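You operate a simulated robot arm through the tools that you are given. There is no shell and no other tool. Be economical: measure what you need, move in short steps, check, and stop when the job is done.

The job below is to be done with a simulated two-armed robot. You get a single attempt, and the scene is never put back.

JOB
Take the green banded fitting and leave it on the yellow job card. Then take the lug with the smallest size on its label from the top of the steel table and leave it on the middle of the mill table. Then fetch the orange banded fitting and set it on the blue job card. Then open the middle tool cabinet drawer, take the orange cloth and leave it in the inside of the middle tool cabinet drawer, then shut the drawer. Then fetch the silver coil and set it on the size card. Then stack the tin that says "guides" from the top of the small parts bench on top of the tin labelled "stops". Do these in the order given. Set down upright: lug.

It is judged by the outcome, as a careful person would: the job done as asked, and still so three seconds after it is handed in. It fails if anything else is knocked over, pushed out of place, dropped, spilled or broken. Flat cloth is picked up by pressing the open fingertips on it (5 to 10 N) and closing them slowly along it; thin cloth reads only 2 to 8 mm in the jaws.

ROBOT AND FRAMES
Two 7-joint arms with two-finger grippers on one trunk, on a base that drives. Base frame: it is fixed to the floor where the robot stands at the start and does not move with it; the origin is under the middle of the robot, x ahead of it, y to its left, z up; the surface under the hand at the start is at about z = 0.84. Lengths are in m, angles in degrees, forces in N, time in s.
The left shoulder is at the start at [0.06, 0.123, 0.945], the right one opposite. With the tool pointing down near the work surface each hand reaches from about 0.36 to 0.8 m from the robot's upright axis, wherever it stands, measured 20 degrees to its own side. Places, roughly: black tin, green tin, white tin [0, -4.25, 0.75]; blue job card [1.5, -0.75, 0.75]; green banded fitting (7x7x5 cm) [0.6, -0.1, 0.9]; inside of the middle tool cabinet drawer [0.6, -3.5, 0.4]; lug [0.5, -0.5, 0.75]; middle of the mill table [1.6, -1.5, 1.1]; middle tool cabinet drawer [0.6, -3.5, 0.5]; orange banded fitting (7x7x5 cm) [1, -2.8, 0.8]; orange cloth (9x7x3 cm) [0.8, -3.3, 0.9]; silver coil (4x4x2 cm) [-0.4, -4.4, 0.8]; size card [0.75, -0.5, 0.75]; yellow job card [1.5, -0.75, 0.75]. Payload 1.47 kg a hand.
Tool frame (each hand has its own): the origin (TCP) lies between the finger pads and is the grasp point; the fingertips stand 0.016 m ahead of it; z points along the fingers, y is the line along which they close. The gripper opens to 0.087 m. The gripper's body begins 0.055 m behind the TCP.
Orientation is told as [roll, pitch, yaw] about the base's x, y, z axes, in that order, counted from this pose: with the fingers straight down and closing along the base's y, the tool's x points along the base's -x, its y along +y and its z along -z.

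CONTROLS
- The arms move only by the tool nudge_tool. It takes "left_rows", "right_rows" or both (then of equal length, played together; a hand with none holds still); each is a list of rows, each an object (a shift or turn left out is 0, a gripper value left out holds the last) with "fingers": the gripper command, from -1 (fully open) to 1 (shut), values between in proportion; "travel": the shift along the tool's x, y, z in m, a list of three; "rotation": the turn, a rotation vector about the tool's x, y, z in degrees, a list of three. In form: [{"fingers": fingers, "travel": [tx, ty, tz], "rotation": [ax, ay, az]}, ...]. A call has 1 to 20 rows; each row shifts and turns the commanded pose from where the row before left it, along the tool's axes as they then stand. A row lasts 0.2 s, in which the tool goes at most 0.05 m and 8.6 degrees; a call with a longer step from one row to the next is refused whole, and so is a gripper value outside its range. A pose out of reach is approached as far as the arm can. The call stops where the force on the tool passes 40 N (or 10 N more than at its start, if that is more) or the arm is blocked; 0.2 s more then pass. The fingers move at their own pace (about 0.153 m/s each) and stop on an object; they squeeze with about 27 N. The grip force told is the motor's: it shows also when the fingers shut on nothing. Time passes only in rows, and 0.2 s behind the last, so rows that do not move let the fingers close. It gives the time, the measured TCP pose, the force on the tool (base axes), the opening and the grip force at its end, in the units of the frame above (readings bear some noise), with the torque about the TCP (base axes, N m) and any sound that the robot's microphone picked up.
- Cameras (640 x 400 px; columns grow to the right, rows downward): "scene" is now at [0.0787, -0.0437, 1.5025]; the picture's right is [-0.55, -0.83, 0.00], its down [-0.60, 0.40, -0.70] and it looks along [0.58, -0.38, -0.72] (base axes); focal length 250 px, centre (320, 200). "left" rides on the left gripper at [0.073, -0.012, -0.09] in its tool frame; the picture's right is [0.16, 0.99, 0.00], its down [-0.72, 0.12, -0.68] and it looks along [-0.67, 0.11, 0.73] (tool axes); focal length 247 px, centre (320, 200). "right" rides on the right gripper at [0.073, 0.012, -0.09] in its tool frame; the picture's right is [-0.16, 0.99, 0.00], its down [-0.72, -0.12, -0.68] and it looks along [-0.67, -0.11, 0.73] (tool axes); focal length 247 px, centre (320, 200). There is no depth. A picture from a camera that has moved, and an enlarged one, comes with that camera's place and axes in the base frame and with its lens.
- get_image(camera): a new picture of that camera. No time passes.
- move_column(by): slides the trunk up (or, below 0, down) by that many m; the arms and the scene camera ride with it, the base frame stays. It gives what a move gives, with no picture.
- drive_base(legs): drives the robot by 1 to 6 legs, each [ahead, left, turn to the left] in m, m and degrees, along the robot's own axes; the way and the turn of a leg run together, so that a leg with both is an arc; at most 1.5 m and 180 degrees a leg. The arms and the cameras ride along, it lands a little off, and it stops where it bumps. It gives what a move gives.
- head_to(pan, tilt): turns the head with the scene camera to pan (to the left, within 120 degrees either way) and tilt (down, from -29 to 69), counted from straight ahead of the robot. It gives what a move gives.
- enlarge(camera, box): a new picture of the part [left, top, right, bottom] of that camera's present view, enlarged. No time passes.
- job_done(): hands the job in; it is judged then, once.

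Work in short steps. Places have to be worked out from the pictures, the camera data and where the tool is seen: move nearer, look again, correct. Check each grasp and each placing, and mend what went wrong. You have 207 turns and 190 pictures in all, those below and enlarged ones among them. Open the grippers and draw the arms clear of the work before you hand the job in, unless the task says otherwise; then end with one line.

The tools are called after "Emit:" by a JSON object that holds its "op" and its "data". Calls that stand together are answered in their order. nudge_tool: Moves the arms, as the interface text tells. Its arguments: {"type":"object","properties":{"left_rows":{"type":"array","items":{"type":"object","properties":{"fingers":{"type":"number"},"travel":{"type":"array","items":{"type":"number"}},"rotation":{"type":"array","items":{"type":"number"}}}}},"right_rows":{"type":"array","items":{"type":"object","properties":{"fingers":{"type":"number"},"travel":{"type":"array","items":{"type":"number"}},"rotation":{"type":"array","items":{"type":"number"}}}}}},"required":[]} The other tools are called the same way: move_column (by) slides the trunk up or down; drive_base (legs) drives the base; head_to (pan, tilt) turns the head that bears the scene camera; get_image (camera) takes a picture; enlarge (camera, box) takes an enlarged picture of a part of a camera's view; job_done () hands the job in.

At the start:

```text
clock: 0.0
left_position: [0.545, -0.0117, 1.1217]
left_tool_rot: [0.0, 0.0, 0.0]
left_contact_force: [0.2, 0.2, -0.1]
left_moment: [0.02, 0.02, -0.01]
left_finger_gap: 0.087
left_grip_force: 0.0
right_position: [0.3135, -0.4359, 1.1026]
right_tool_rot: [-0.1, 0.0, -0.1]
right_contact_force: [0.0, -0.4, 0.4]
right_moment: [0.01, 0.0, -0.02]
right_finger_gap: 0.0871
right_grip_force: 0.0
trunk travel left (down, up): [-0.1, 0.13]
robot x, y, heading: [-0.0046, -0.0003, 0.0]
head pan, tilt: [-33.5, 45.8]
```

scene: 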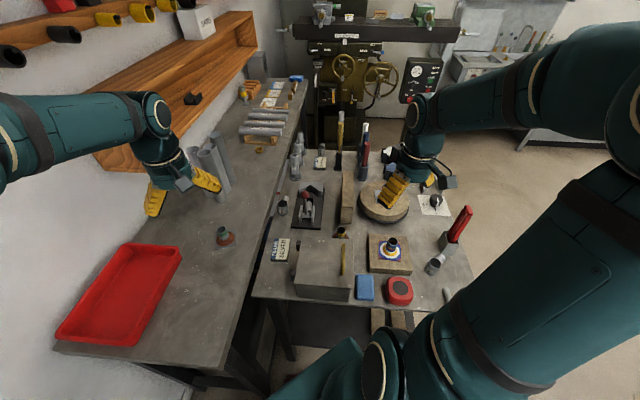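
right: 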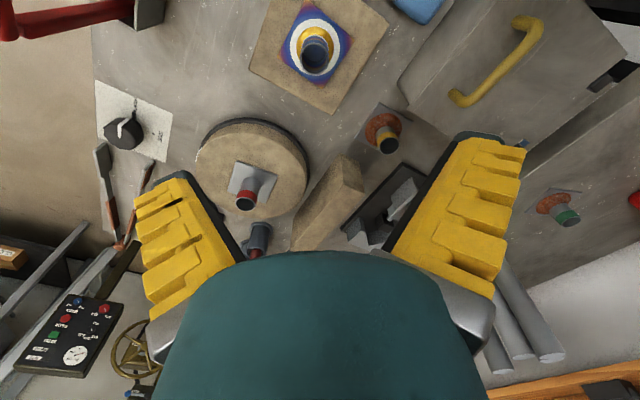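
left: 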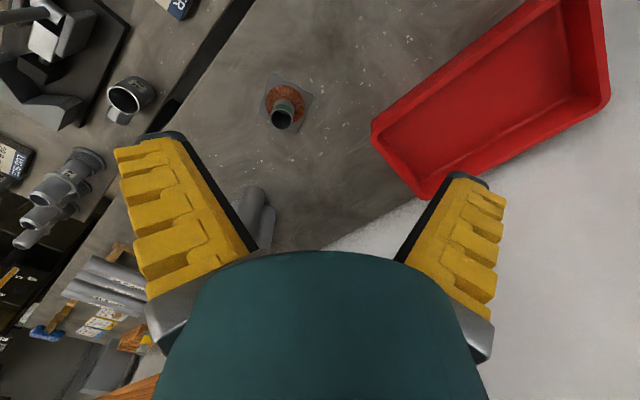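

I'll look closely at the scene first: the fitting, the lugs and the cards.

Emit:
{"op": "enlarge", "data": {"camera": "scene", "box": [240, 60, 480, 210]}}

Emit:
{"op": "enlarge", "data": {"camera": "scene", "box": [240, 170, 480, 320]}}

Emit:
{"op": "enlarge", "data": {"camera": "left", "box": [200, 40, 360, 140]}}

```text
2.67 times, centred on (360, 135) of scene
camera zoom: at [0.0787, -0.0437, 1.5025], right [-0.55, -0.83, 0.0], down [-0.6, 0.4, -0.7], along [0.58, -0.38, -0.72], focal length 667 px, centre (213, 373)
```

zoom: 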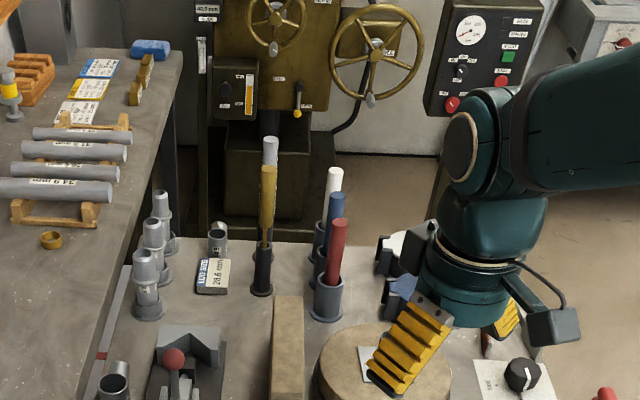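

```text
2.67 times, centred on (360, 245) of scene
camera zoom: at [0.0787, -0.0437, 1.5025], right [-0.55, -0.83, 0.0], down [-0.6, 0.4, -0.7], along [0.58, -0.38, -0.72], focal length 667 px, centre (213, 80)
```

zoom: 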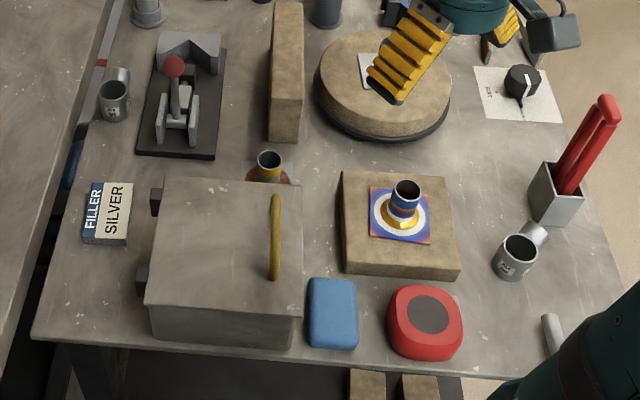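

```text
4.00 times, centred on (280, 90) of left
camera zoom: at [0.472, -0.0236, 1.2104], right [-0.16, 0.99, 0.0], down [0.72, 0.12, 0.68], along [0.67, 0.11, -0.73], focal length 988 px, centre (480, 640)
```

zoom: 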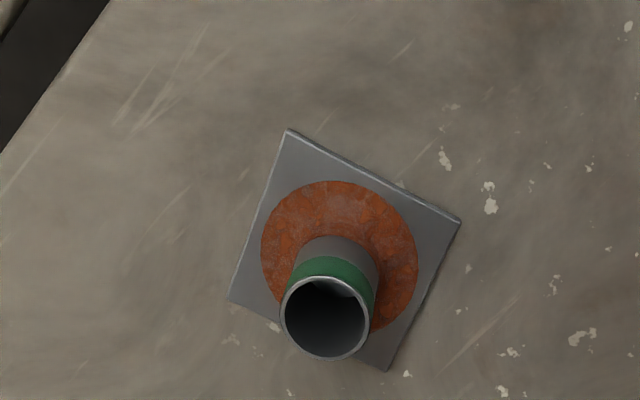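

The cards lie at the far end of the workbench. I'll zoom into the labels of the lugs and the cards.

Emit:
{"op": "enlarge", "data": {"camera": "scene", "box": [290, 140, 350, 178]}}

Emit:
{"op": "enlarge", "data": {"camera": "scene", "box": [264, 190, 304, 216]}}

Emit:
{"op": "enlarge", "data": {"camera": "scene", "box": [416, 245, 456, 280]}}

Emit:
{"op": "enlarge", "data": {"camera": "scene", "box": [236, 70, 306, 114]}}

```text
10.53 times, centred on (320, 159) of scene
camera zoom: at [0.0787, -0.0437, 1.5025], right [-0.55, -0.83, 0.0], down [-0.6, 0.4, -0.7], along [0.58, -0.38, -0.72], focal length 2633 px, centre (320, 632)
```

zoom: 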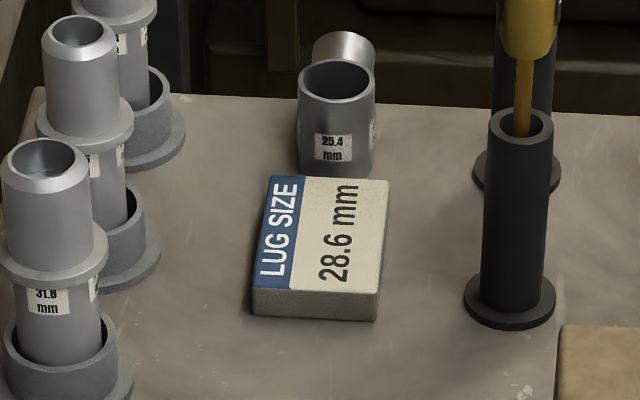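

```text
15.38 times, centred on (284, 203) of scene
camera zoom: at [0.0787, -0.0437, 1.5025], right [-0.55, -0.83, 0.0], down [-0.6, 0.4, -0.7], along [0.58, -0.38, -0.72], focal length 3848 px, centre (874, 154)
```

zoom: 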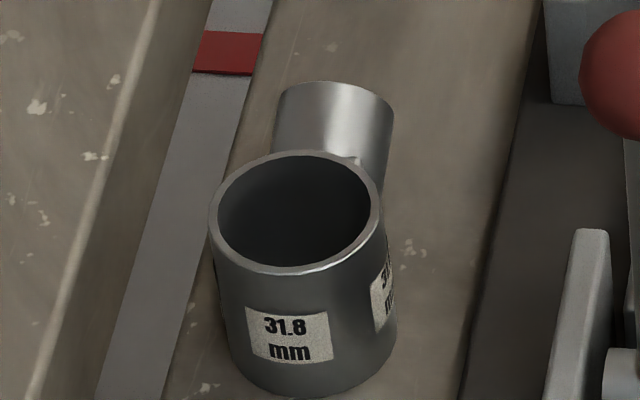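

```text
11.43 times, centred on (436, 262) of scene
camera zoom: at [0.0787, -0.0437, 1.5025], right [-0.55, -0.83, 0.0], down [-0.6, 0.4, -0.7], along [0.58, -0.38, -0.72], focal length 2858 px, centre (-1006, -514)
```

zoom: 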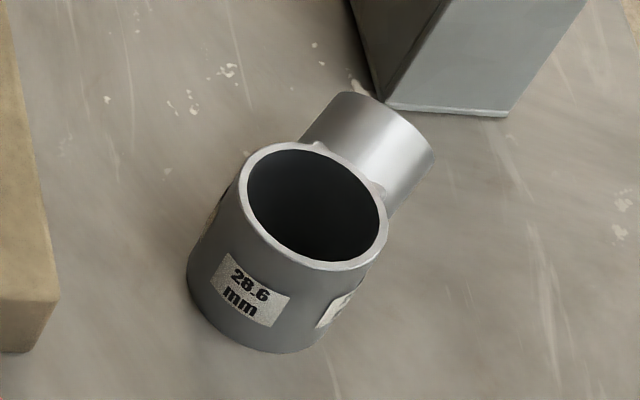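

```text
9.09 times, centred on (271, 92) of scene
camera zoom: at [0.0787, -0.0437, 1.5025], right [-0.55, -0.83, 0.0], down [-0.6, 0.4, -0.7], along [0.58, -0.38, -0.72], focal length 2274 px, centre (766, 1182)
```

zoom: 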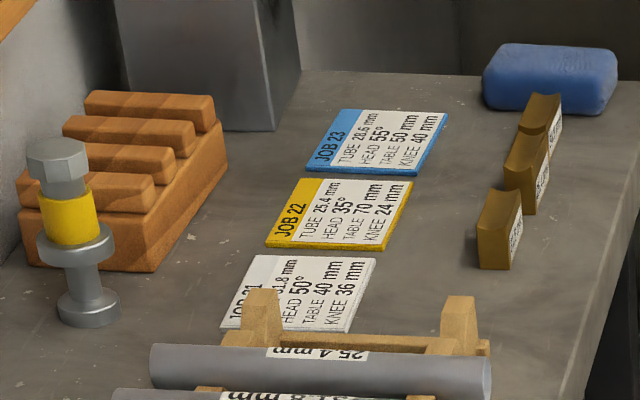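

The three lugs read 31.8, 28.6 and 25.4 mm, so the smallest is the one by the size card. I judge the green fitting to be near [0.624, -0.051]. The left hand goes above it and I'll look again.

Emit:
{"op": "nudge_tool", "data": {"left_rows": [{"fingers": -1, "travel": [-0.02, -0.01, 0.035]}, {"travel": [-0.02, -0.01, 0.035]}, {"travel": [-0.02, -0.01, 0.035]}, {"travel": [-0.019, -0.009, 0.035]}, {}]}}

Emit:
{"op": "get_image", "data": {"camera": "left"}}

```text
clock: 1.2
left_position: [0.6263, -0.0485, 0.9822]
left_tool_rot: [0.0, -0.2, 0.0]
left_contact_force: [-0.7, 0.4, 0.8]
left_moment: [0.01, -0.02, 0.0]
left_finger_gap: 0.0872
left_grip_force: 0.0
right_position: [0.3132, -0.4358, 1.1019]
right_tool_rot: [0.0, 0.0, -0.1]
right_contact_force: [0.3, -0.1, -0.7]
right_moment: [-0.01, 0.01, -0.05]
right_finger_gap: 0.0868
right_grip_force: 0.1
trunk travel left (down, up): [-0.1, 0.13]
robot x, y, heading: [0.0009, -0.0003, 0.2]
head pan, tilt: [-33.5, 45.8]
```

```text
179 pictures are left
camera left: at [0.553, -0.06, 1.0715], right [-0.16, 0.99, 0.0], down [0.72, 0.12, 0.68], along [0.67, 0.11, -0.73], focal length 247 px, centre (320, 200)
```

left: 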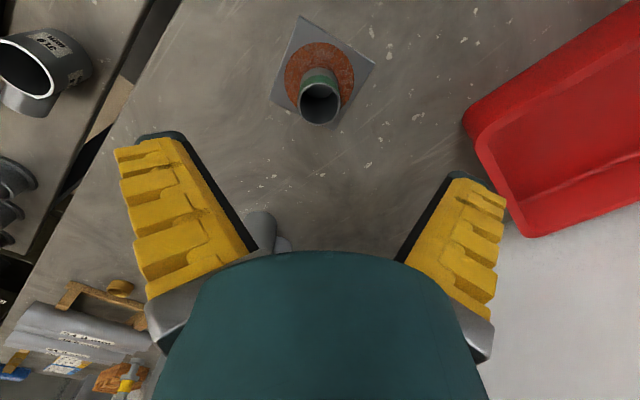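

The fitting shows at about [0.619, -0.049], almost under the hand. I descend onto the pipe, check, then close.

Emit:
{"op": "nudge_tool", "data": {"left_rows": [{"travel": [0.006, 0, 0.035]}, {"travel": [0, 0, 0.035]}, {"travel": [0, 0, 0.02]}, {}]}}

Emit:
{"op": "get_image", "data": {"camera": "left"}}

```text
clock: 2.2
left_position: [0.6208, -0.0518, 0.8923]
left_tool_rot: [0.1, -0.1, -0.1]
left_contact_force: [0.8, 0.5, 0.3]
left_moment: [-0.01, -0.02, 0.0]
left_finger_gap: 0.0872
left_grip_force: 0.1
right_position: [0.3132, -0.4352, 1.1032]
right_tool_rot: [0.0, 0.0, 0.0]
right_contact_force: [-0.1, 0.3, 0.0]
right_moment: [0.0, 0.01, 0.01]
right_finger_gap: 0.0872
right_grip_force: 0.0
trunk travel left (down, up): [-0.1, 0.13]
robot x, y, heading: [0.0018, 0.0004, -0.1]
head pan, tilt: [-33.5, 45.8]
```

```text
178 pictures are left
camera left: at [0.5471, -0.0625, 0.9812], right [-0.16, 0.99, 0.0], down [0.72, 0.12, 0.68], along [0.67, 0.11, -0.73], focal length 247 px, centre (320, 200)
```

left: 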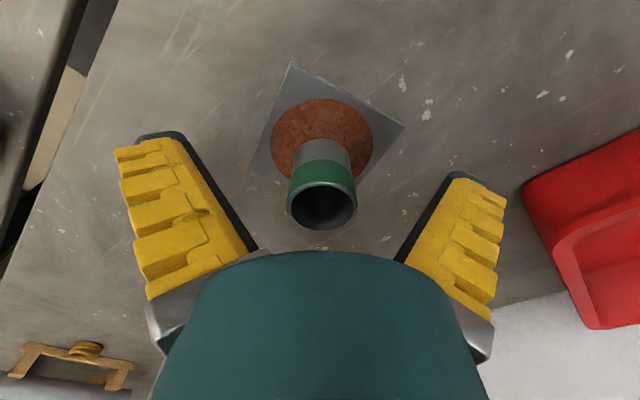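

The pipe stands well between the fingers, its top near z=0.905. I go down a little more and close.

Emit:
{"op": "nudge_tool", "data": {"left_rows": [{"travel": [0.004, 0, 0.017]}, {"fingers": 1}, {}, {}, {}]}}

Emit:
{"op": "get_image", "data": {"camera": "left"}}

```text
clock: 3.1
left_position: [0.6178, -0.054, 0.8807]
left_tool_rot: [-0.4, -0.7, -0.1]
left_contact_force: [-3.3, -0.1, 15.4]
left_moment: [0.19, 0.55, 0.02]
left_finger_gap: 0.016
left_grip_force: 27.4
right_position: [0.3121, -0.4343, 1.1017]
right_tool_rot: [0.0, -0.1, -0.1]
right_contact_force: [-0.2, 0.3, -0.2]
right_moment: [-0.01, 0.02, 0.04]
right_finger_gap: 0.0871
right_grip_force: 0.0
trunk travel left (down, up): [-0.1, 0.13]
robot x, y, heading: [0.0012, -0.0029, -0.1]
head pan, tilt: [-33.5, 45.8]
stopped in row 4 (left hand): the force on the tool passed its limit at 41 N (the readings are from after the stop); the commanded pose is now the measured one
```

```text
177 pictures are left
camera left: at [0.544, -0.0646, 0.9691], right [-0.16, 0.99, -0.01], down [0.72, 0.12, 0.69], along [0.68, 0.1, -0.73], focal length 247 px, centre (320, 200)
```

left: 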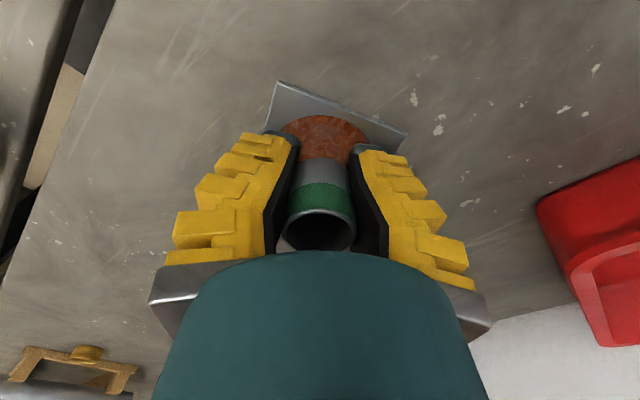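

Closed on 16 mm, with an upward push on the tool. I lift a little and check how it is held.

Emit:
{"op": "nudge_tool", "data": {"left_rows": [{"travel": [0, 0, -0.01]}, {"travel": [0, 0, -0.02]}, {"travel": [0, 0, -0.02]}, {}]}}

Emit:
{"op": "get_image", "data": {"camera": "left"}}

Emit:
{"op": "enlarge", "data": {"camera": "scene", "box": [130, 130, 290, 260]}}

```text
clock: 4.1
left_position: [0.6191, -0.0527, 0.9276]
left_tool_rot: [-0.3, -0.3, 0.0]
left_contact_force: [-0.5, 0.9, -1.6]
left_moment: [0.02, 0.04, -0.03]
left_finger_gap: 0.0157
left_grip_force: 27.6
right_position: [0.3129, -0.4347, 1.1019]
right_tool_rot: [0.0, -0.1, 0.0]
right_contact_force: [-0.2, 0.5, 0.6]
right_moment: [-0.03, 0.01, 0.0]
right_finger_gap: 0.087
right_grip_force: 0.1
trunk travel left (down, up): [-0.1, 0.13]
robot x, y, heading: [0.0002, 0.0017, 0.3]
head pan, tilt: [-33.5, 45.8]
```

```text
176 pictures are left
camera left: at [0.5452, -0.0635, 1.0172], right [-0.16, 0.99, -0.01], down [0.72, 0.12, 0.69], along [0.68, 0.1, -0.73], focal length 247 px, centre (320, 200)
```

left: 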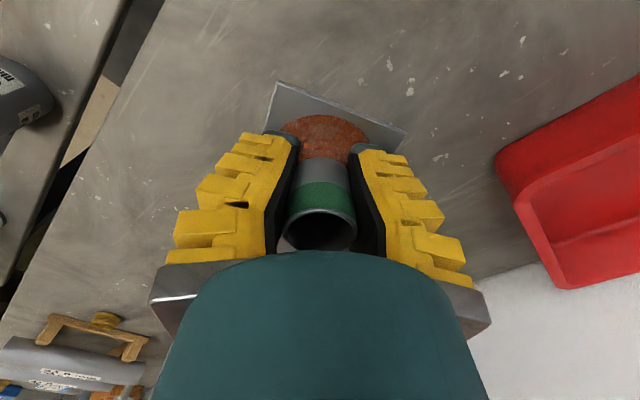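

```text
3.08 times, centred on (210, 195) of scene
camera zoom: at [0.079, -0.0438, 1.5025], right [-0.55, -0.83, 0.0], down [-0.6, 0.4, -0.7], along [0.58, -0.38, -0.72], focal length 770 px, centre (658, 215)
```

zoom: 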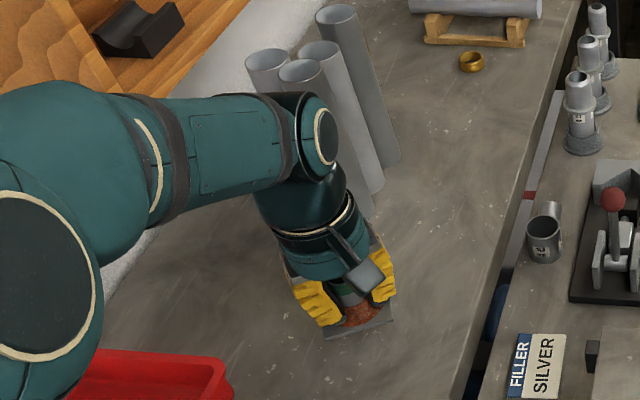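

The fitting is held firmly. I lift it and draw the hand in, then look around to plan the drive.

Emit:
{"op": "nudge_tool", "data": {"left_rows": [{"travel": [0, 0, -0.04]}, {"travel": [0, 0, -0.04]}, {"travel": [0.02, 0, -0.04]}, {"travel": [0.04, 0, -0.03]}, {"travel": [0.04, 0, -0.03]}, {"travel": [0.04, 0, -0.02]}, {}]}}

Emit:
{"op": "head_to", "data": {"pan": -60, "tilt": 20}}

Emit:
{"op": "get_image", "data": {"camera": "scene"}}

Emit:
{"op": "head_to", "data": {"pan": -115, "tilt": 30}}

Emit:
{"op": "get_image", "data": {"camera": "scene"}}

```text
clock: 5.7
left_position: [0.4747, -0.0555, 1.1254]
left_tool_rot: [-0.3, -0.5, 0.0]
left_contact_force: [0.2, -0.1, -1.6]
left_moment: [-0.02, 0.01, -0.02]
left_finger_gap: 0.0153
left_grip_force: 26.7
right_position: [0.3147, -0.4361, 1.1026]
right_tool_rot: [0.1, 0.0, 0.0]
right_contact_force: [0.4, 0.6, 0.4]
right_moment: [-0.02, 0.0, 0.0]
right_finger_gap: 0.0868
right_grip_force: 0.0
trunk travel left (down, up): [-0.1, 0.13]
robot x, y, heading: [0.0006, -0.0023, -0.1]
head pan, tilt: [-33.5, 45.8]
```

```text
clock: 6.6
left_position: [0.4763, -0.0561, 1.1252]
left_tool_rot: [-0.3, -0.6, 0.0]
left_contact_force: [-0.4, 0.2, -1.4]
left_moment: [0.01, -0.01, -0.01]
left_finger_gap: 0.0156
left_grip_force: 27.5
right_position: [0.3135, -0.4356, 1.1023]
right_tool_rot: [0.0, 0.0, 0.0]
right_contact_force: [-0.6, -0.2, 0.6]
right_moment: [0.01, -0.02, -0.02]
right_finger_gap: 0.0869
right_grip_force: 0.0
trunk travel left (down, up): [-0.1, 0.13]
robot x, y, heading: [0.0017, 0.0, -0.1]
head pan, tilt: [-60.0, 20.0]
```

```text
174 pictures are left
camera scene: at [0.0581, -0.0798, 1.5423], right [-0.87, -0.5, 0.0], down [-0.17, 0.3, -0.94], along [0.47, -0.81, -0.34], focal length 250 px, centre (320, 200)
```

scene: 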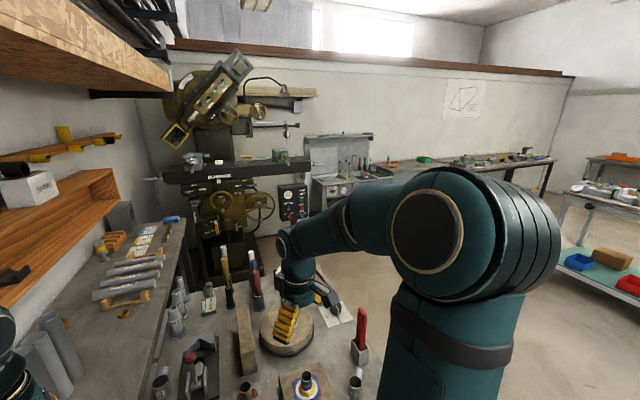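

```text
clock: 7.9
left_position: [0.4756, -0.0557, 1.124]
left_tool_rot: [-0.3, -0.5, 0.0]
left_contact_force: [-0.5, 0.2, -1.0]
left_moment: [0.0, 0.03, 0.0]
left_finger_gap: 0.0157
left_grip_force: 27.1
right_position: [0.3135, -0.4364, 1.1018]
right_tool_rot: [0.1, -0.1, 0.0]
right_contact_force: [0.4, 0.2, -0.3]
right_moment: [0.0, 0.01, 0.03]
right_finger_gap: 0.0872
right_grip_force: 0.0
trunk travel left (down, up): [-0.1, 0.13]
robot x, y, heading: [0.0015, -0.0005, 0.3]
head pan, tilt: [-115.0, 30.0]
```

```text
173 pictures are left
camera scene: at [-0.0267, -0.0812, 1.5263], right [-0.91, 0.42, 0.0], down [0.21, 0.45, -0.87], along [-0.37, -0.79, -0.5], focal length 250 px, centre (320, 200)
```

scene: 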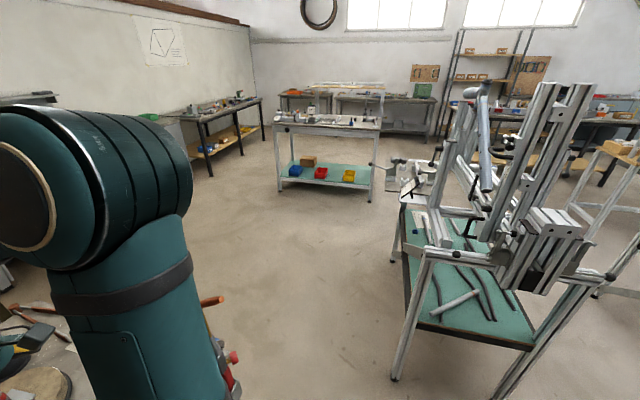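

The floor to my right is free. I'll look down at my own base to learn its footprint before driving.

Emit:
{"op": "head_to", "data": {"pan": -60, "tilt": 69}}

Emit:
{"op": "get_image", "data": {"camera": "scene"}}

```text
clock: 9.1
left_position: [0.4759, -0.0548, 1.1235]
left_tool_rot: [-0.3, -0.5, 0.0]
left_contact_force: [-0.4, -0.5, -1.9]
left_moment: [0.0, -0.01, 0.02]
left_finger_gap: 0.0156
left_grip_force: 27.0
right_position: [0.3134, -0.4354, 1.1023]
right_tool_rot: [0.0, 0.0, 0.0]
right_contact_force: [0.5, 0.5, -0.4]
right_moment: [-0.03, 0.0, 0.02]
right_finger_gap: 0.0869
right_grip_force: 0.2
trunk travel left (down, up): [-0.1, 0.13]
robot x, y, heading: [0.0026, 0.0006, 0.1]
head pan, tilt: [-60.0, 68.8]
```

```text
172 pictures are left
camera scene: at [0.0394, -0.0477, 1.4748], right [-0.87, -0.5, 0.0], down [-0.47, 0.81, -0.36], along [0.18, -0.31, -0.93], focal length 250 px, centre (320, 200)
```

scene: 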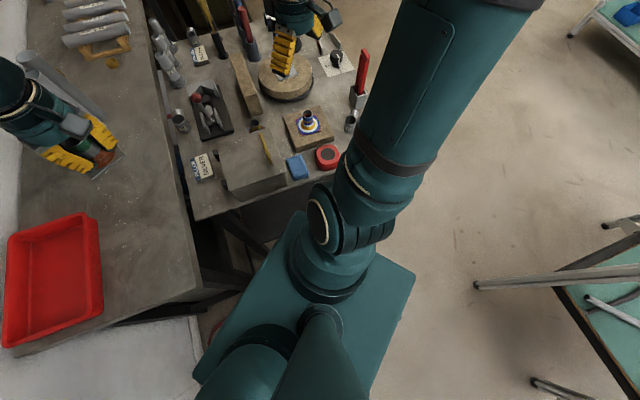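

The base is about 0.6 x 0.68 m. The way out lies between the table corner and a rack, so I'll look at that passage more carefully.

Emit:
{"op": "head_to", "data": {"pan": -95, "tilt": 55}}

Emit:
{"op": "get_image", "data": {"camera": "scene"}}

Emit:
{"op": "head_to", "data": {"pan": -120, "tilt": 60}}

Emit:
{"op": "get_image", "data": {"camera": "scene"}}

```text
clock: 10.1
left_position: [0.4759, -0.0547, 1.124]
left_tool_rot: [-0.3, -0.4, 0.0]
left_contact_force: [0.0, 1.1, -1.2]
left_moment: [0.0, -0.02, -0.01]
left_finger_gap: 0.0153
left_grip_force: 27.1
right_position: [0.3134, -0.4347, 1.1033]
right_tool_rot: [0.0, 0.0, -0.1]
right_contact_force: [0.2, 0.5, -0.3]
right_moment: [0.04, -0.01, -0.01]
right_finger_gap: 0.0869
right_grip_force: 0.0
trunk travel left (down, up): [-0.1, 0.13]
robot x, y, heading: [0.0019, 0.0004, -0.1]
head pan, tilt: [-95.0, 55.0]
```

```text
171 pictures are left
camera scene: at [0.0052, -0.071, 1.4902], right [-1.0, 0.09, 0.0], down [0.07, 0.82, -0.57], along [-0.05, -0.57, -0.82], focal length 250 px, centre (320, 200)
```

scene: 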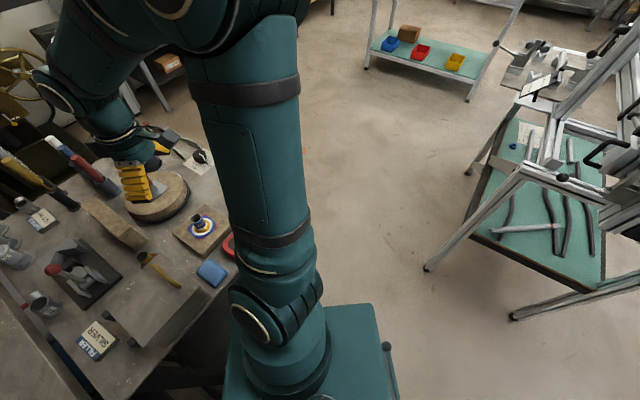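

```text
clock: 11.0
left_position: [0.4757, -0.0564, 1.1251]
left_tool_rot: [-0.3, -0.5, 0.0]
left_contact_force: [-0.6, 0.3, -2.3]
left_moment: [0.01, 0.05, 0.01]
left_finger_gap: 0.0158
left_grip_force: 27.5
right_position: [0.3133, -0.4349, 1.101]
right_tool_rot: [0.0, 0.1, 0.0]
right_contact_force: [-0.8, 0.4, -0.1]
right_moment: [0.01, 0.01, 0.02]
right_finger_gap: 0.0872
right_grip_force: 0.0
trunk travel left (down, up): [-0.1, 0.13]
robot x, y, heading: [-0.0014, 0.0003, 0.1]
head pan, tilt: [-120.0, 60.0]
```

```text
170 pictures are left
camera scene: at [-0.0218, -0.0569, 1.4842], right [-0.87, 0.5, 0.0], down [0.43, 0.75, -0.5], along [-0.25, -0.43, -0.87], focal length 250 px, centre (320, 200)
```

scene: 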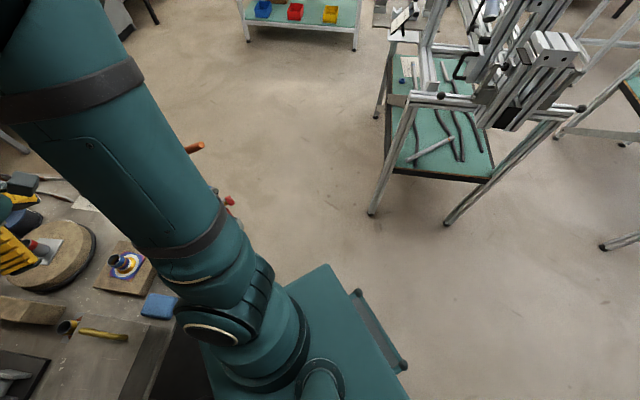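

The passage is about 0.8 m wide at its pinch. I back off 0.3 m, strafe right past the table and then turn along it.

Emit:
{"op": "drive_base", "data": {"legs": [[-0.29, 0, 0], [0, -1.2, 0]]}}

Emit:
{"op": "head_to", "data": {"pan": -20, "tilt": 35}}

Emit:
{"op": "get_image", "data": {"camera": "scene"}}

```text
clock: 14.6
left_position: [0.1901, -0.105, 1.1231]
left_tool_rot: [-0.5, -0.2, 0.2]
left_contact_force: [-0.8, -0.1, -1.3]
left_moment: [0.01, -0.05, 0.0]
left_finger_gap: 0.0156
left_grip_force: 27.0
right_position: [0.0349, -0.4821, 1.1049]
right_tool_rot: [0.0, -0.7, 0.5]
right_contact_force: [5.2, 9.8, 9.7]
right_moment: [-0.21, 0.5, -0.2]
right_finger_gap: 0.0882
right_grip_force: 0.0
trunk travel left (down, up): [-0.1, 0.13]
robot x, y, heading: [-0.2821, -0.0498, 0.1]
head pan, tilt: [-120.0, 60.0]
stopped in leg 2: the force on the tool passed its limit at 75 N (the readings are from after the stop); the commanded pose is now the measured one
```

```text
clock: 16.4
left_position: [0.1916, -0.1055, 1.1246]
left_tool_rot: [-0.5, -0.4, 0.1]
left_contact_force: [0.3, 0.1, -1.1]
left_moment: [0.0, 0.0, 0.02]
left_finger_gap: 0.0158
left_grip_force: 27.4
right_position: [0.0354, -0.4829, 1.105]
right_tool_rot: [0.1, -0.5, 0.3]
right_contact_force: [9.8, 12.6, 19.1]
right_moment: [-0.29, 0.78, -0.45]
right_finger_gap: 0.088
right_grip_force: 0.1
trunk travel left (down, up): [-0.1, 0.13]
robot x, y, heading: [-0.2847, -0.0529, 0.3]
head pan, tilt: [-20.0, 35.0]
```

```text
169 pictures are left
camera scene: at [-0.1892, -0.0793, 1.5185], right [-0.34, -0.94, 0.0], down [-0.54, 0.19, -0.82], along [0.77, -0.28, -0.57], focal length 250 px, centre (320, 200)
```

scene: 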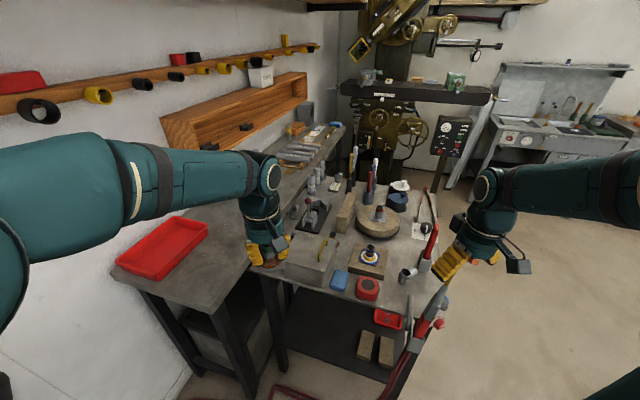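

The right hand touched something. I'll look at it before moving.

Emit:
{"op": "get_image", "data": {"camera": "right"}}

Emit:
{"op": "enlarge", "data": {"camera": "scene", "box": [380, 200, 540, 400]}}

Emit:
{"op": "head_to", "data": {"pan": -55, "tilt": 50}}

Emit:
{"op": "get_image", "data": {"camera": "scene"}}

```text
168 pictures are left
camera right: at [-0.0387, -0.4719, 1.1943], right [0.15, 0.99, 0.0], down [0.72, -0.11, 0.69], along [0.68, -0.1, -0.73], focal length 247 px, centre (320, 200)
```

right: 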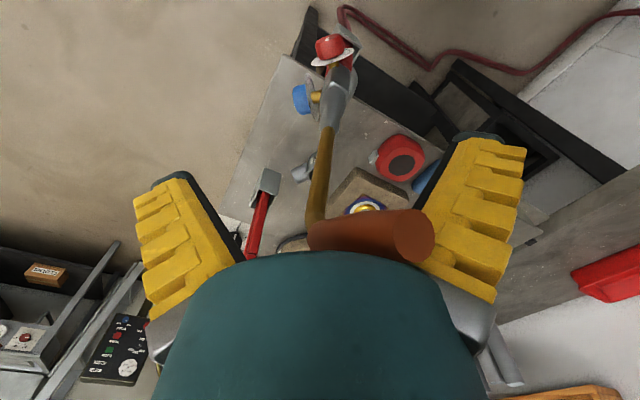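

```text
2.00 times, centred on (460, 300) of scene
camera zoom: at [-0.1892, -0.0793, 1.5185], right [-0.34, -0.94, 0.0], down [-0.54, 0.19, -0.82], along [0.77, -0.28, -0.57], focal length 500 px, centre (40, 0)
```

zoom: 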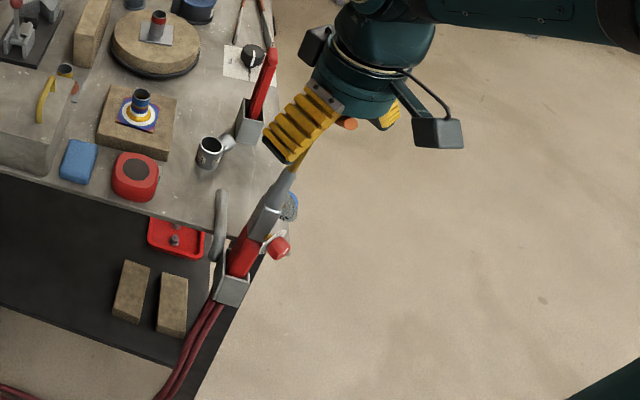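

```text
clock: 17.4
left_position: [0.1929, -0.1055, 1.1234]
left_tool_rot: [-0.4, -0.4, 0.1]
left_contact_force: [-0.8, 0.0, -1.3]
left_moment: [-0.04, 0.04, 0.02]
left_finger_gap: 0.0159
left_grip_force: 27.1
right_position: [0.0336, -0.4817, 1.1057]
right_tool_rot: [0.0, -0.6, 0.2]
right_contact_force: [9.1, 12.8, 18.5]
right_moment: [-0.29, 0.82, -0.44]
right_finger_gap: 0.0878
right_grip_force: 0.1
trunk travel left (down, up): [-0.1, 0.13]
robot x, y, heading: [-0.2826, -0.0523, 0.0]
head pan, tilt: [-55.0, 50.0]
```

```text
166 pictures are left
camera scene: at [-0.2277, -0.1122, 1.4969], right [-0.82, -0.58, 0.0], down [-0.44, 0.62, -0.64], along [0.37, -0.53, -0.76], focal length 250 px, centre (320, 200)
```

scene: 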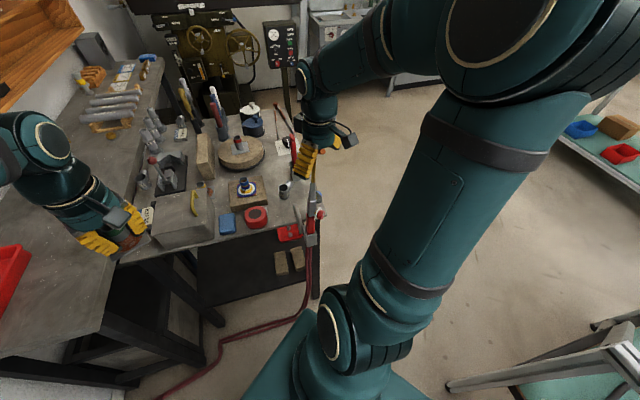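

A torch in a holder on the table's corner has its copper nozzle under my right palm. I lift the right hand straight up, gently, to come free.

Emit:
{"op": "nudge_tool", "data": {"right_rows": [{"travel": [0, 0, -0.01]}, {"travel": [0, 0, -0.02]}, {"travel": [0, 0, -0.03]}, {"travel": [0, 0, -0.04]}, {"travel": [0, 0, -0.04]}, {}]}}

Emit:
{"op": "get_image", "data": {"camera": "right"}}

Emit:
{"op": "enlarge", "data": {"camera": "scene", "box": [240, 90, 400, 280]}}

```text
clock: 18.8
left_position: [0.1918, -0.1082, 1.1237]
left_tool_rot: [-0.3, -0.4, 0.1]
left_contact_force: [-0.2, 0.9, -0.6]
left_moment: [0.0, 0.0, -0.01]
left_finger_gap: 0.0157
left_grip_force: 26.8
right_position: [0.0317, -0.483, 1.2448]
right_tool_rot: [0.2, -0.5, 0.3]
right_contact_force: [-0.5, 0.6, 0.1]
right_moment: [-0.02, 0.03, 0.0]
right_finger_gap: 0.0871
right_grip_force: 0.1
trunk travel left (down, up): [-0.1, 0.13]
robot x, y, heading: [-0.2827, -0.0518, 0.1]
head pan, tilt: [-55.0, 50.0]
```

```text
165 pictures are left
camera right: at [-0.0415, -0.472, 1.3325], right [0.15, 0.99, 0.0], down [0.72, -0.11, 0.69], along [0.68, -0.1, -0.73], focal length 247 px, centre (320, 200)
```

right: 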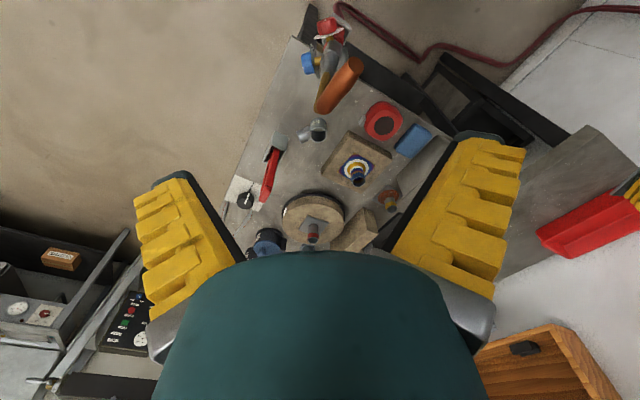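

```text
2.11 times, centred on (320, 185) of scene
camera zoom: at [-0.228, -0.1154, 1.4967], right [-0.82, -0.57, 0.0], down [-0.44, 0.63, -0.64], along [0.37, -0.53, -0.77], focal length 526 px, centre (320, 232)
```

zoom: 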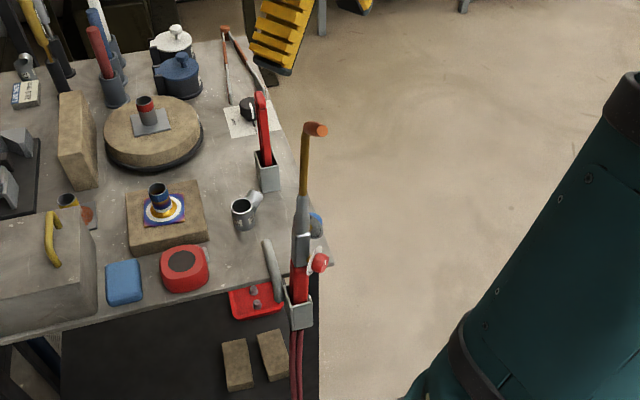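

The torch stands free again, with its top near z≈1.15 at [0.025, -0.46]. I raise the trunk and the left hand so that both pass well above it.

Emit:
{"op": "move_column", "data": {"by": 0.12}}

Emit:
{"op": "nudge_tool", "data": {"left_rows": [{"travel": [0, 0, -0.04]}, {"travel": [0, 0, -0.04]}, {"travel": [0, 0, -0.04]}, {}]}}

Emit:
{"op": "get_image", "data": {"camera": "scene"}}

```text
clock: 20.3
left_position: [0.1919, -0.1078, 1.2433]
left_tool_rot: [-0.2, -0.5, 0.1]
left_contact_force: [0.1, 0.1, -1.8]
left_moment: [-0.01, -0.02, 0.0]
left_finger_gap: 0.016
left_grip_force: 27.6
right_position: [0.0316, -0.4828, 1.3633]
right_tool_rot: [0.2, -0.5, 0.3]
right_contact_force: [-1.3, -0.4, 0.2]
right_moment: [0.0, -0.04, -0.01]
right_finger_gap: 0.0871
right_grip_force: 0.1
trunk travel left (down, up): [-0.22, 0.01]
robot x, y, heading: [-0.2815, -0.0532, -0.0]
head pan, tilt: [-55.0, 50.0]
```

```text
clock: 21.3
left_position: [0.1914, -0.1057, 1.3641]
left_tool_rot: [-0.3, -0.3, 0.1]
left_contact_force: [0.4, -0.1, -2.0]
left_moment: [-0.03, -0.03, 0.0]
left_finger_gap: 0.0159
left_grip_force: 27.2
right_position: [0.0309, -0.4826, 1.3625]
right_tool_rot: [0.2, -0.5, 0.4]
right_contact_force: [-0.2, -0.4, 0.1]
right_moment: [0.0, 0.02, 0.03]
right_finger_gap: 0.087
right_grip_force: 0.1
trunk travel left (down, up): [-0.22, 0.01]
robot x, y, heading: [-0.2846, -0.0527, 0.2]
head pan, tilt: [-55.0, 50.0]
```

```text
163 pictures are left
camera scene: at [-0.2281, -0.1153, 1.6167], right [-0.82, -0.57, 0.0], down [-0.44, 0.63, -0.64], along [0.37, -0.53, -0.77], focal length 250 px, centre (320, 200)
```

scene: 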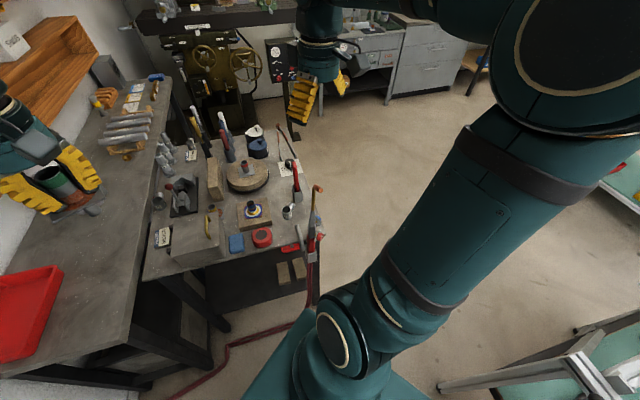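

The hose lies ahead of my base, so the way right is clear. Strafing right in two parts.

Emit:
{"op": "drive_base", "data": {"legs": [[0, -0.5, 0], [0, -0.65, 0]]}}

Emit:
{"op": "get_image", "data": {"camera": "scene"}}

```text
clock: 32.0
left_position: [0.1849, -1.2787, 1.3638]
left_tool_rot: [-0.4, -0.4, -0.9]
left_contact_force: [-0.2, 0.7, -1.4]
left_moment: [-0.01, 0.02, -0.02]
left_finger_gap: 0.0162
left_grip_force: 27.0
right_position: [0.0181, -1.6521, 1.3642]
right_tool_rot: [0.1, -0.6, -0.7]
right_contact_force: [0.5, -0.2, 0.5]
right_moment: [-0.01, -0.03, 0.01]
right_finger_gap: 0.0867
right_grip_force: 0.2
trunk travel left (down, up): [-0.22, 0.01]
robot x, y, heading: [-0.2893, -1.2171, -1.0]
head pan, tilt: [-55.0, 50.0]
```

```text
162 pictures are left
camera scene: at [-0.2347, -1.2797, 1.6167], right [-0.83, -0.56, 0.0], down [-0.43, 0.64, -0.64], along [0.36, -0.53, -0.77], focal length 250 px, centre (320, 200)
```

scene: 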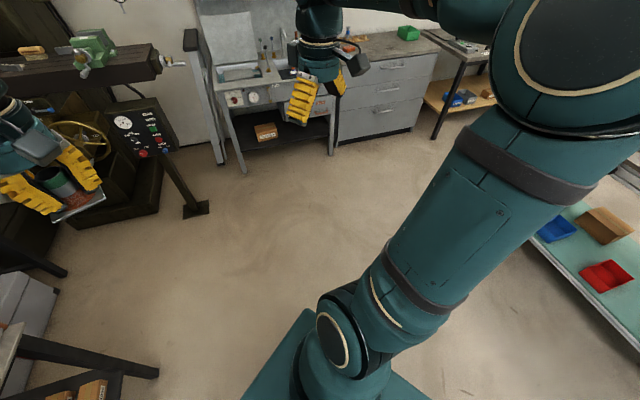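

Past the table. I turn along the table and advance partway, then look at the gap before the mill.

Emit:
{"op": "drive_base", "data": {"legs": [[0, 0, -35], [0.5, 0, 0]]}}

Emit:
{"op": "head_to", "data": {"pan": 30, "tilt": 45}}

Emit:
{"op": "get_image", "data": {"camera": "scene"}}

```text
clock: 36.6
left_position: [0.4528, -1.8228, 1.364]
left_tool_rot: [-0.4, -0.3, -36.0]
left_contact_force: [0.8, -0.1, -1.7]
left_moment: [0.0, -0.03, -0.01]
left_finger_gap: 0.0161
left_grip_force: 27.1
right_position: [0.1023, -2.0341, 1.3632]
right_tool_rot: [0.2, -0.5, -35.7]
right_contact_force: [0.6, 1.0, -0.7]
right_moment: [0.01, 0.01, 0.0]
right_finger_gap: 0.0871
right_grip_force: 0.1
trunk travel left (down, up): [-0.22, 0.01]
robot x, y, heading: [0.1006, -1.4984, -36.0]
head pan, tilt: [-55.0, 50.0]
```

```text
clock: 38.2
left_position: [0.4516, -1.8232, 1.3641]
left_tool_rot: [-0.4, -0.4, -36.0]
left_contact_force: [0.6, 0.3, -1.9]
left_moment: [0.01, 0.0, 0.01]
left_finger_gap: 0.0162
left_grip_force: 26.9
right_position: [0.1021, -2.0343, 1.3634]
right_tool_rot: [0.1, -0.4, -35.8]
right_contact_force: [-0.3, -0.1, 0.6]
right_moment: [0.02, 0.0, 0.01]
right_finger_gap: 0.0872
right_grip_force: 0.1
trunk travel left (down, up): [-0.22, 0.01]
robot x, y, heading: [0.1017, -1.5004, -36.0]
head pan, tilt: [30.0, 45.0]
```

```text
161 pictures are left
camera scene: at [0.1904, -1.5145, 1.6237], right [-0.11, -0.99, 0.0], down [-0.7, 0.07, -0.71], along [0.7, -0.07, -0.71], focal length 250 px, centre (320, 200)
```

scene: 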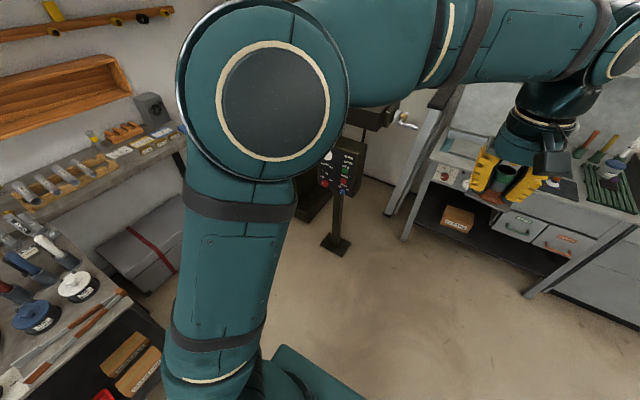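

The gap is visible: the pedestal panel stands near [1.29, -1.74] and a case lies under the bench. I tuck both hands closer to the middle before entering between the table and the mill.

Emit:
{"op": "nudge_tool", "data": {"left_rows": [{"travel": [0, 0.04, 0]}, {"travel": [0, 0.04, 0]}, {"travel": [0, 0.04, 0]}, {"travel": [0, 0.03, 0]}, {}, {}], "right_rows": [{"travel": [-0.01, 0.045, 0]}, {"travel": [-0.01, 0.045, 0]}, {"travel": [-0.01, 0.045, 0]}, {"travel": [0, 0.045, 0]}, {"travel": [0, 0.045, 0]}, {}]}}

Emit:
{"op": "drive_base", "data": {"legs": [[0.5, 0, 0], [0, 0, 57]]}}

Emit:
{"op": "head_to", "data": {"pan": 15, "tilt": 45}}

Emit:
{"op": "get_image", "data": {"camera": "scene"}}

Emit:
{"op": "head_to", "data": {"pan": -40, "tilt": 25}}

Emit:
{"op": "get_image", "data": {"camera": "scene"}}

```text
clock: 39.6
left_position: [0.5403, -1.7011, 1.366]
left_tool_rot: [-0.3, -0.5, -36.1]
left_contact_force: [-0.1, -0.1, -1.7]
left_moment: [0.0, -0.01, 0.01]
left_finger_gap: 0.0164
left_grip_force: 27.1
right_position: [0.2619, -1.8643, 1.3601]
right_tool_rot: [0.1, -0.5, -35.8]
right_contact_force: [0.0, -0.5, -0.4]
right_moment: [-0.02, -0.03, 0.01]
right_finger_gap: 0.0872
right_grip_force: 0.2
trunk travel left (down, up): [-0.22, 0.01]
robot x, y, heading: [0.1014, -1.5019, -35.8]
head pan, tilt: [30.0, 45.0]
```

```text
clock: 45.1
left_position: [0.9077, -1.5192, 1.3667]
left_tool_rot: [-0.4, -0.5, 22.8]
left_contact_force: [0.2, 0.7, -1.6]
left_moment: [0.0, 0.0, 0.02]
left_finger_gap: 0.0162
left_grip_force: 26.7
right_position: [0.9034, -1.843, 1.3608]
right_tool_rot: [0.1, -0.5, 23.1]
right_contact_force: [0.0, 0.1, 0.3]
right_moment: [-0.02, 0.01, -0.01]
right_finger_gap: 0.0871
right_grip_force: 0.0
trunk travel left (down, up): [-0.22, 0.01]
robot x, y, heading: [0.5039, -1.7947, 23.0]
head pan, tilt: [30.0, 45.0]
```

```text
clock: 45.8
left_position: [0.9077, -1.5187, 1.3661]
left_tool_rot: [-0.4, -0.3, 22.9]
left_contact_force: [0.7, 0.1, -2.8]
left_moment: [0.01, 0.0, -0.03]
left_finger_gap: 0.016
left_grip_force: 26.9
right_position: [0.9025, -1.8435, 1.3599]
right_tool_rot: [0.1, -0.5, 23.0]
right_contact_force: [0.4, -0.4, 0.1]
right_moment: [-0.03, -0.03, -0.01]
right_finger_gap: 0.0871
right_grip_force: 0.0
trunk travel left (down, up): [-0.22, 0.01]
robot x, y, heading: [0.5076, -1.7924, 22.5]
head pan, tilt: [15.0, 45.0]
```

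```text
160 pictures are left
camera scene: at [0.5828, -1.7375, 1.6237], right [0.61, -0.79, 0.0], down [-0.56, -0.43, -0.71], along [0.56, 0.43, -0.71], focal length 250 px, centre (320, 200)
```

scene: 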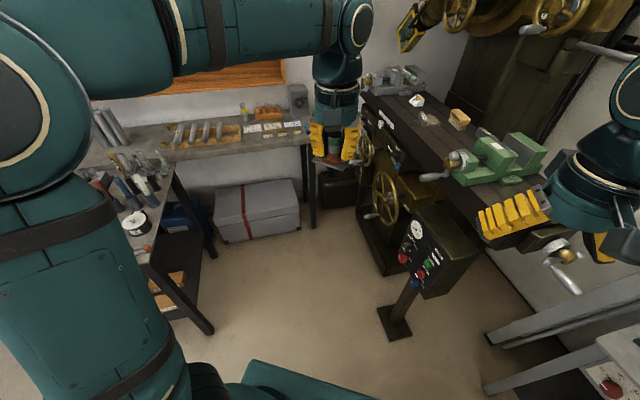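

```text
clock: 47.1
left_position: [0.9074, -1.5184, 1.3662]
left_tool_rot: [-0.3, -0.3, 22.8]
left_contact_force: [0.0, 0.4, -2.0]
left_moment: [0.0, -0.01, 0.0]
left_finger_gap: 0.0159
left_grip_force: 27.3
right_position: [0.903, -1.8424, 1.3615]
right_tool_rot: [0.1, -0.6, 23.2]
right_contact_force: [-0.5, -0.2, -0.3]
right_moment: [0.01, -0.01, -0.01]
right_finger_gap: 0.0871
right_grip_force: 0.0
trunk travel left (down, up): [-0.22, 0.01]
robot x, y, heading: [0.5085, -1.7946, 22.6]
head pan, tilt: [-40.0, 25.0]
```

```text
159 pictures are left
camera scene: at [0.6066, -1.8145, 1.6542], right [-0.3, -0.96, 0.0], down [-0.4, 0.12, -0.91], along [0.87, -0.27, -0.42], focal length 250 px, centre (320, 200)
```

scene: 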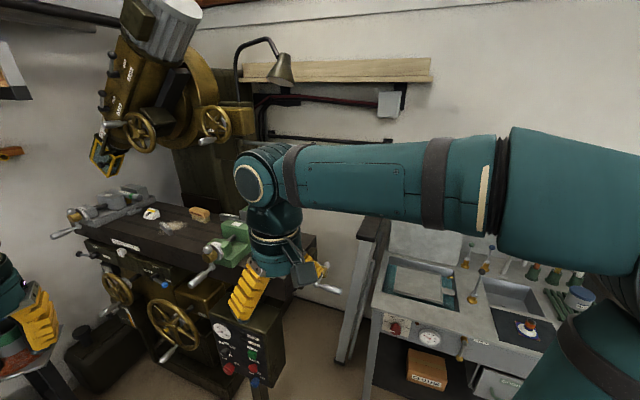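

Clear view of the gap. I square up to the bench, enter between the table and the mill, and check partway.

Emit:
{"op": "drive_base", "data": {"legs": [[0, 0, 31.5], [0.45, -0.05, 0]]}}

Emit:
{"op": "head_to", "data": {"pan": -35, "tilt": 55}}

Emit:
{"op": "get_image", "data": {"camera": "scene"}}

Emit:
{"op": "head_to", "data": {"pan": 35, "tilt": 50}}

Emit:
{"op": "get_image", "data": {"camera": "scene"}}

```text
clock: 51.4
left_position: [1.012, -1.012, 1.3665]
left_tool_rot: [-0.3, -0.4, 54.2]
left_contact_force: [1.0, 0.0, -1.6]
left_moment: [0.0, -0.03, 0.02]
left_finger_gap: 0.0164
left_grip_force: 27.3
right_position: [1.1765, -1.2911, 1.3609]
right_tool_rot: [0.2, -0.5, 54.6]
right_contact_force: [-0.1, -0.9, -0.2]
right_moment: [-0.02, -0.01, 0.04]
right_finger_gap: 0.0868
right_grip_force: 0.1
trunk travel left (down, up): [-0.22, 0.01]
robot x, y, heading: [0.8095, -1.4516, 54.0]
head pan, tilt: [-40.0, 25.0]
```

```text
clock: 52.3
left_position: [1.0104, -1.0125, 1.3666]
left_tool_rot: [-0.3, -0.6, 54.2]
left_contact_force: [-0.3, 0.3, -0.9]
left_moment: [0.03, -0.01, -0.02]
left_finger_gap: 0.0161
left_grip_force: 27.2
right_position: [1.1751, -1.2911, 1.3608]
right_tool_rot: [0.2, -0.5, 54.5]
right_contact_force: [0.7, 0.5, -0.2]
right_moment: [-0.03, 0.0, -0.03]
right_finger_gap: 0.0871
right_grip_force: 0.0
trunk travel left (down, up): [-0.22, 0.01]
robot x, y, heading: [0.8121, -1.4515, 54.1]
head pan, tilt: [-35.0, 55.0]
```

```text
158 pictures are left
camera scene: at [0.8879, -1.421, 1.6103], right [0.33, -0.94, 0.0], down [-0.77, -0.27, -0.57], along [0.54, 0.19, -0.82], focal length 250 px, centre (320, 200)
```

scene: 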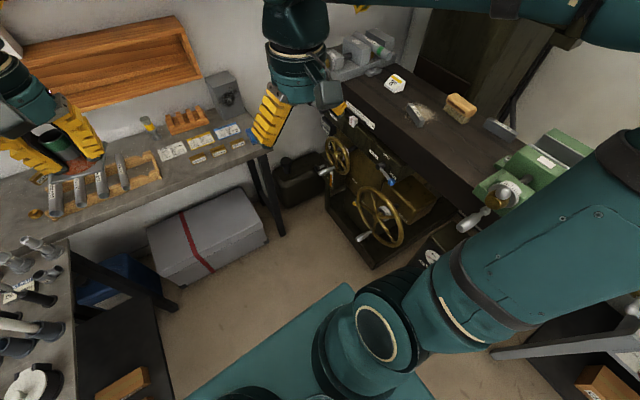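

```text
clock: 53.7
left_position: [1.0116, -1.0125, 1.3667]
left_tool_rot: [-0.3, -0.5, 54.1]
left_contact_force: [0.8, 0.3, -1.2]
left_moment: [-0.04, 0.0, 0.0]
left_finger_gap: 0.0158
left_grip_force: 27.3
right_position: [1.1763, -1.2908, 1.3612]
right_tool_rot: [0.0, -0.5, 54.6]
right_contact_force: [0.3, -0.4, 0.6]
right_moment: [0.01, -0.01, -0.04]
right_finger_gap: 0.0868
right_grip_force: 0.1
trunk travel left (down, up): [-0.22, 0.01]
robot x, y, heading: [0.8115, -1.4535, 54.0]
head pan, tilt: [35.0, 50.0]
```

```text
157 pictures are left
camera scene: at [0.8209, -1.3678, 1.6167], right [1.0, -0.01, 0.0], down [-0.01, -0.77, -0.64], along [0.01, 0.64, -0.77], focal length 250 px, centre (320, 200)
```

scene: 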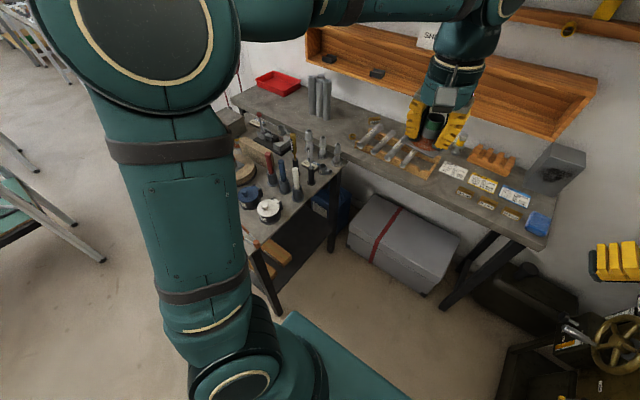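

The robot is lined up. Before going deeper I need to know where the mill's head hangs relative to my right elbow.

Emit:
{"op": "head_to", "data": {"pan": -45, "tilt": 10}}

Emit:
{"op": "get_image", "data": {"camera": "scene"}}

```text
clock: 55.2
left_position: [1.0114, -1.0133, 1.366]
left_tool_rot: [-0.4, -0.4, 54.2]
left_contact_force: [0.7, -0.3, -1.9]
left_moment: [0.02, 0.01, -0.02]
left_finger_gap: 0.0162
left_grip_force: 26.8
right_position: [1.1759, -1.2908, 1.3605]
right_tool_rot: [0.1, -0.5, 54.5]
right_contact_force: [0.7, -0.4, 0.3]
right_moment: [0.03, -0.01, 0.02]
right_finger_gap: 0.0871
right_grip_force: 0.0
trunk travel left (down, up): [-0.22, 0.01]
robot x, y, heading: [0.8113, -1.4526, 54.2]
head pan, tilt: [-45.0, 10.0]
```

```text
156 pictures are left
camera scene: at [0.9116, -1.4298, 1.6786], right [0.16, -0.99, 0.0], down [-0.17, -0.03, -0.98], along [0.97, 0.16, -0.17], focal length 250 px, centre (320, 200)
```

scene: 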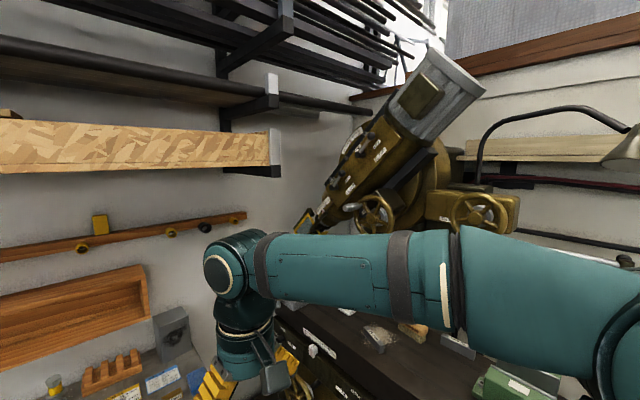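

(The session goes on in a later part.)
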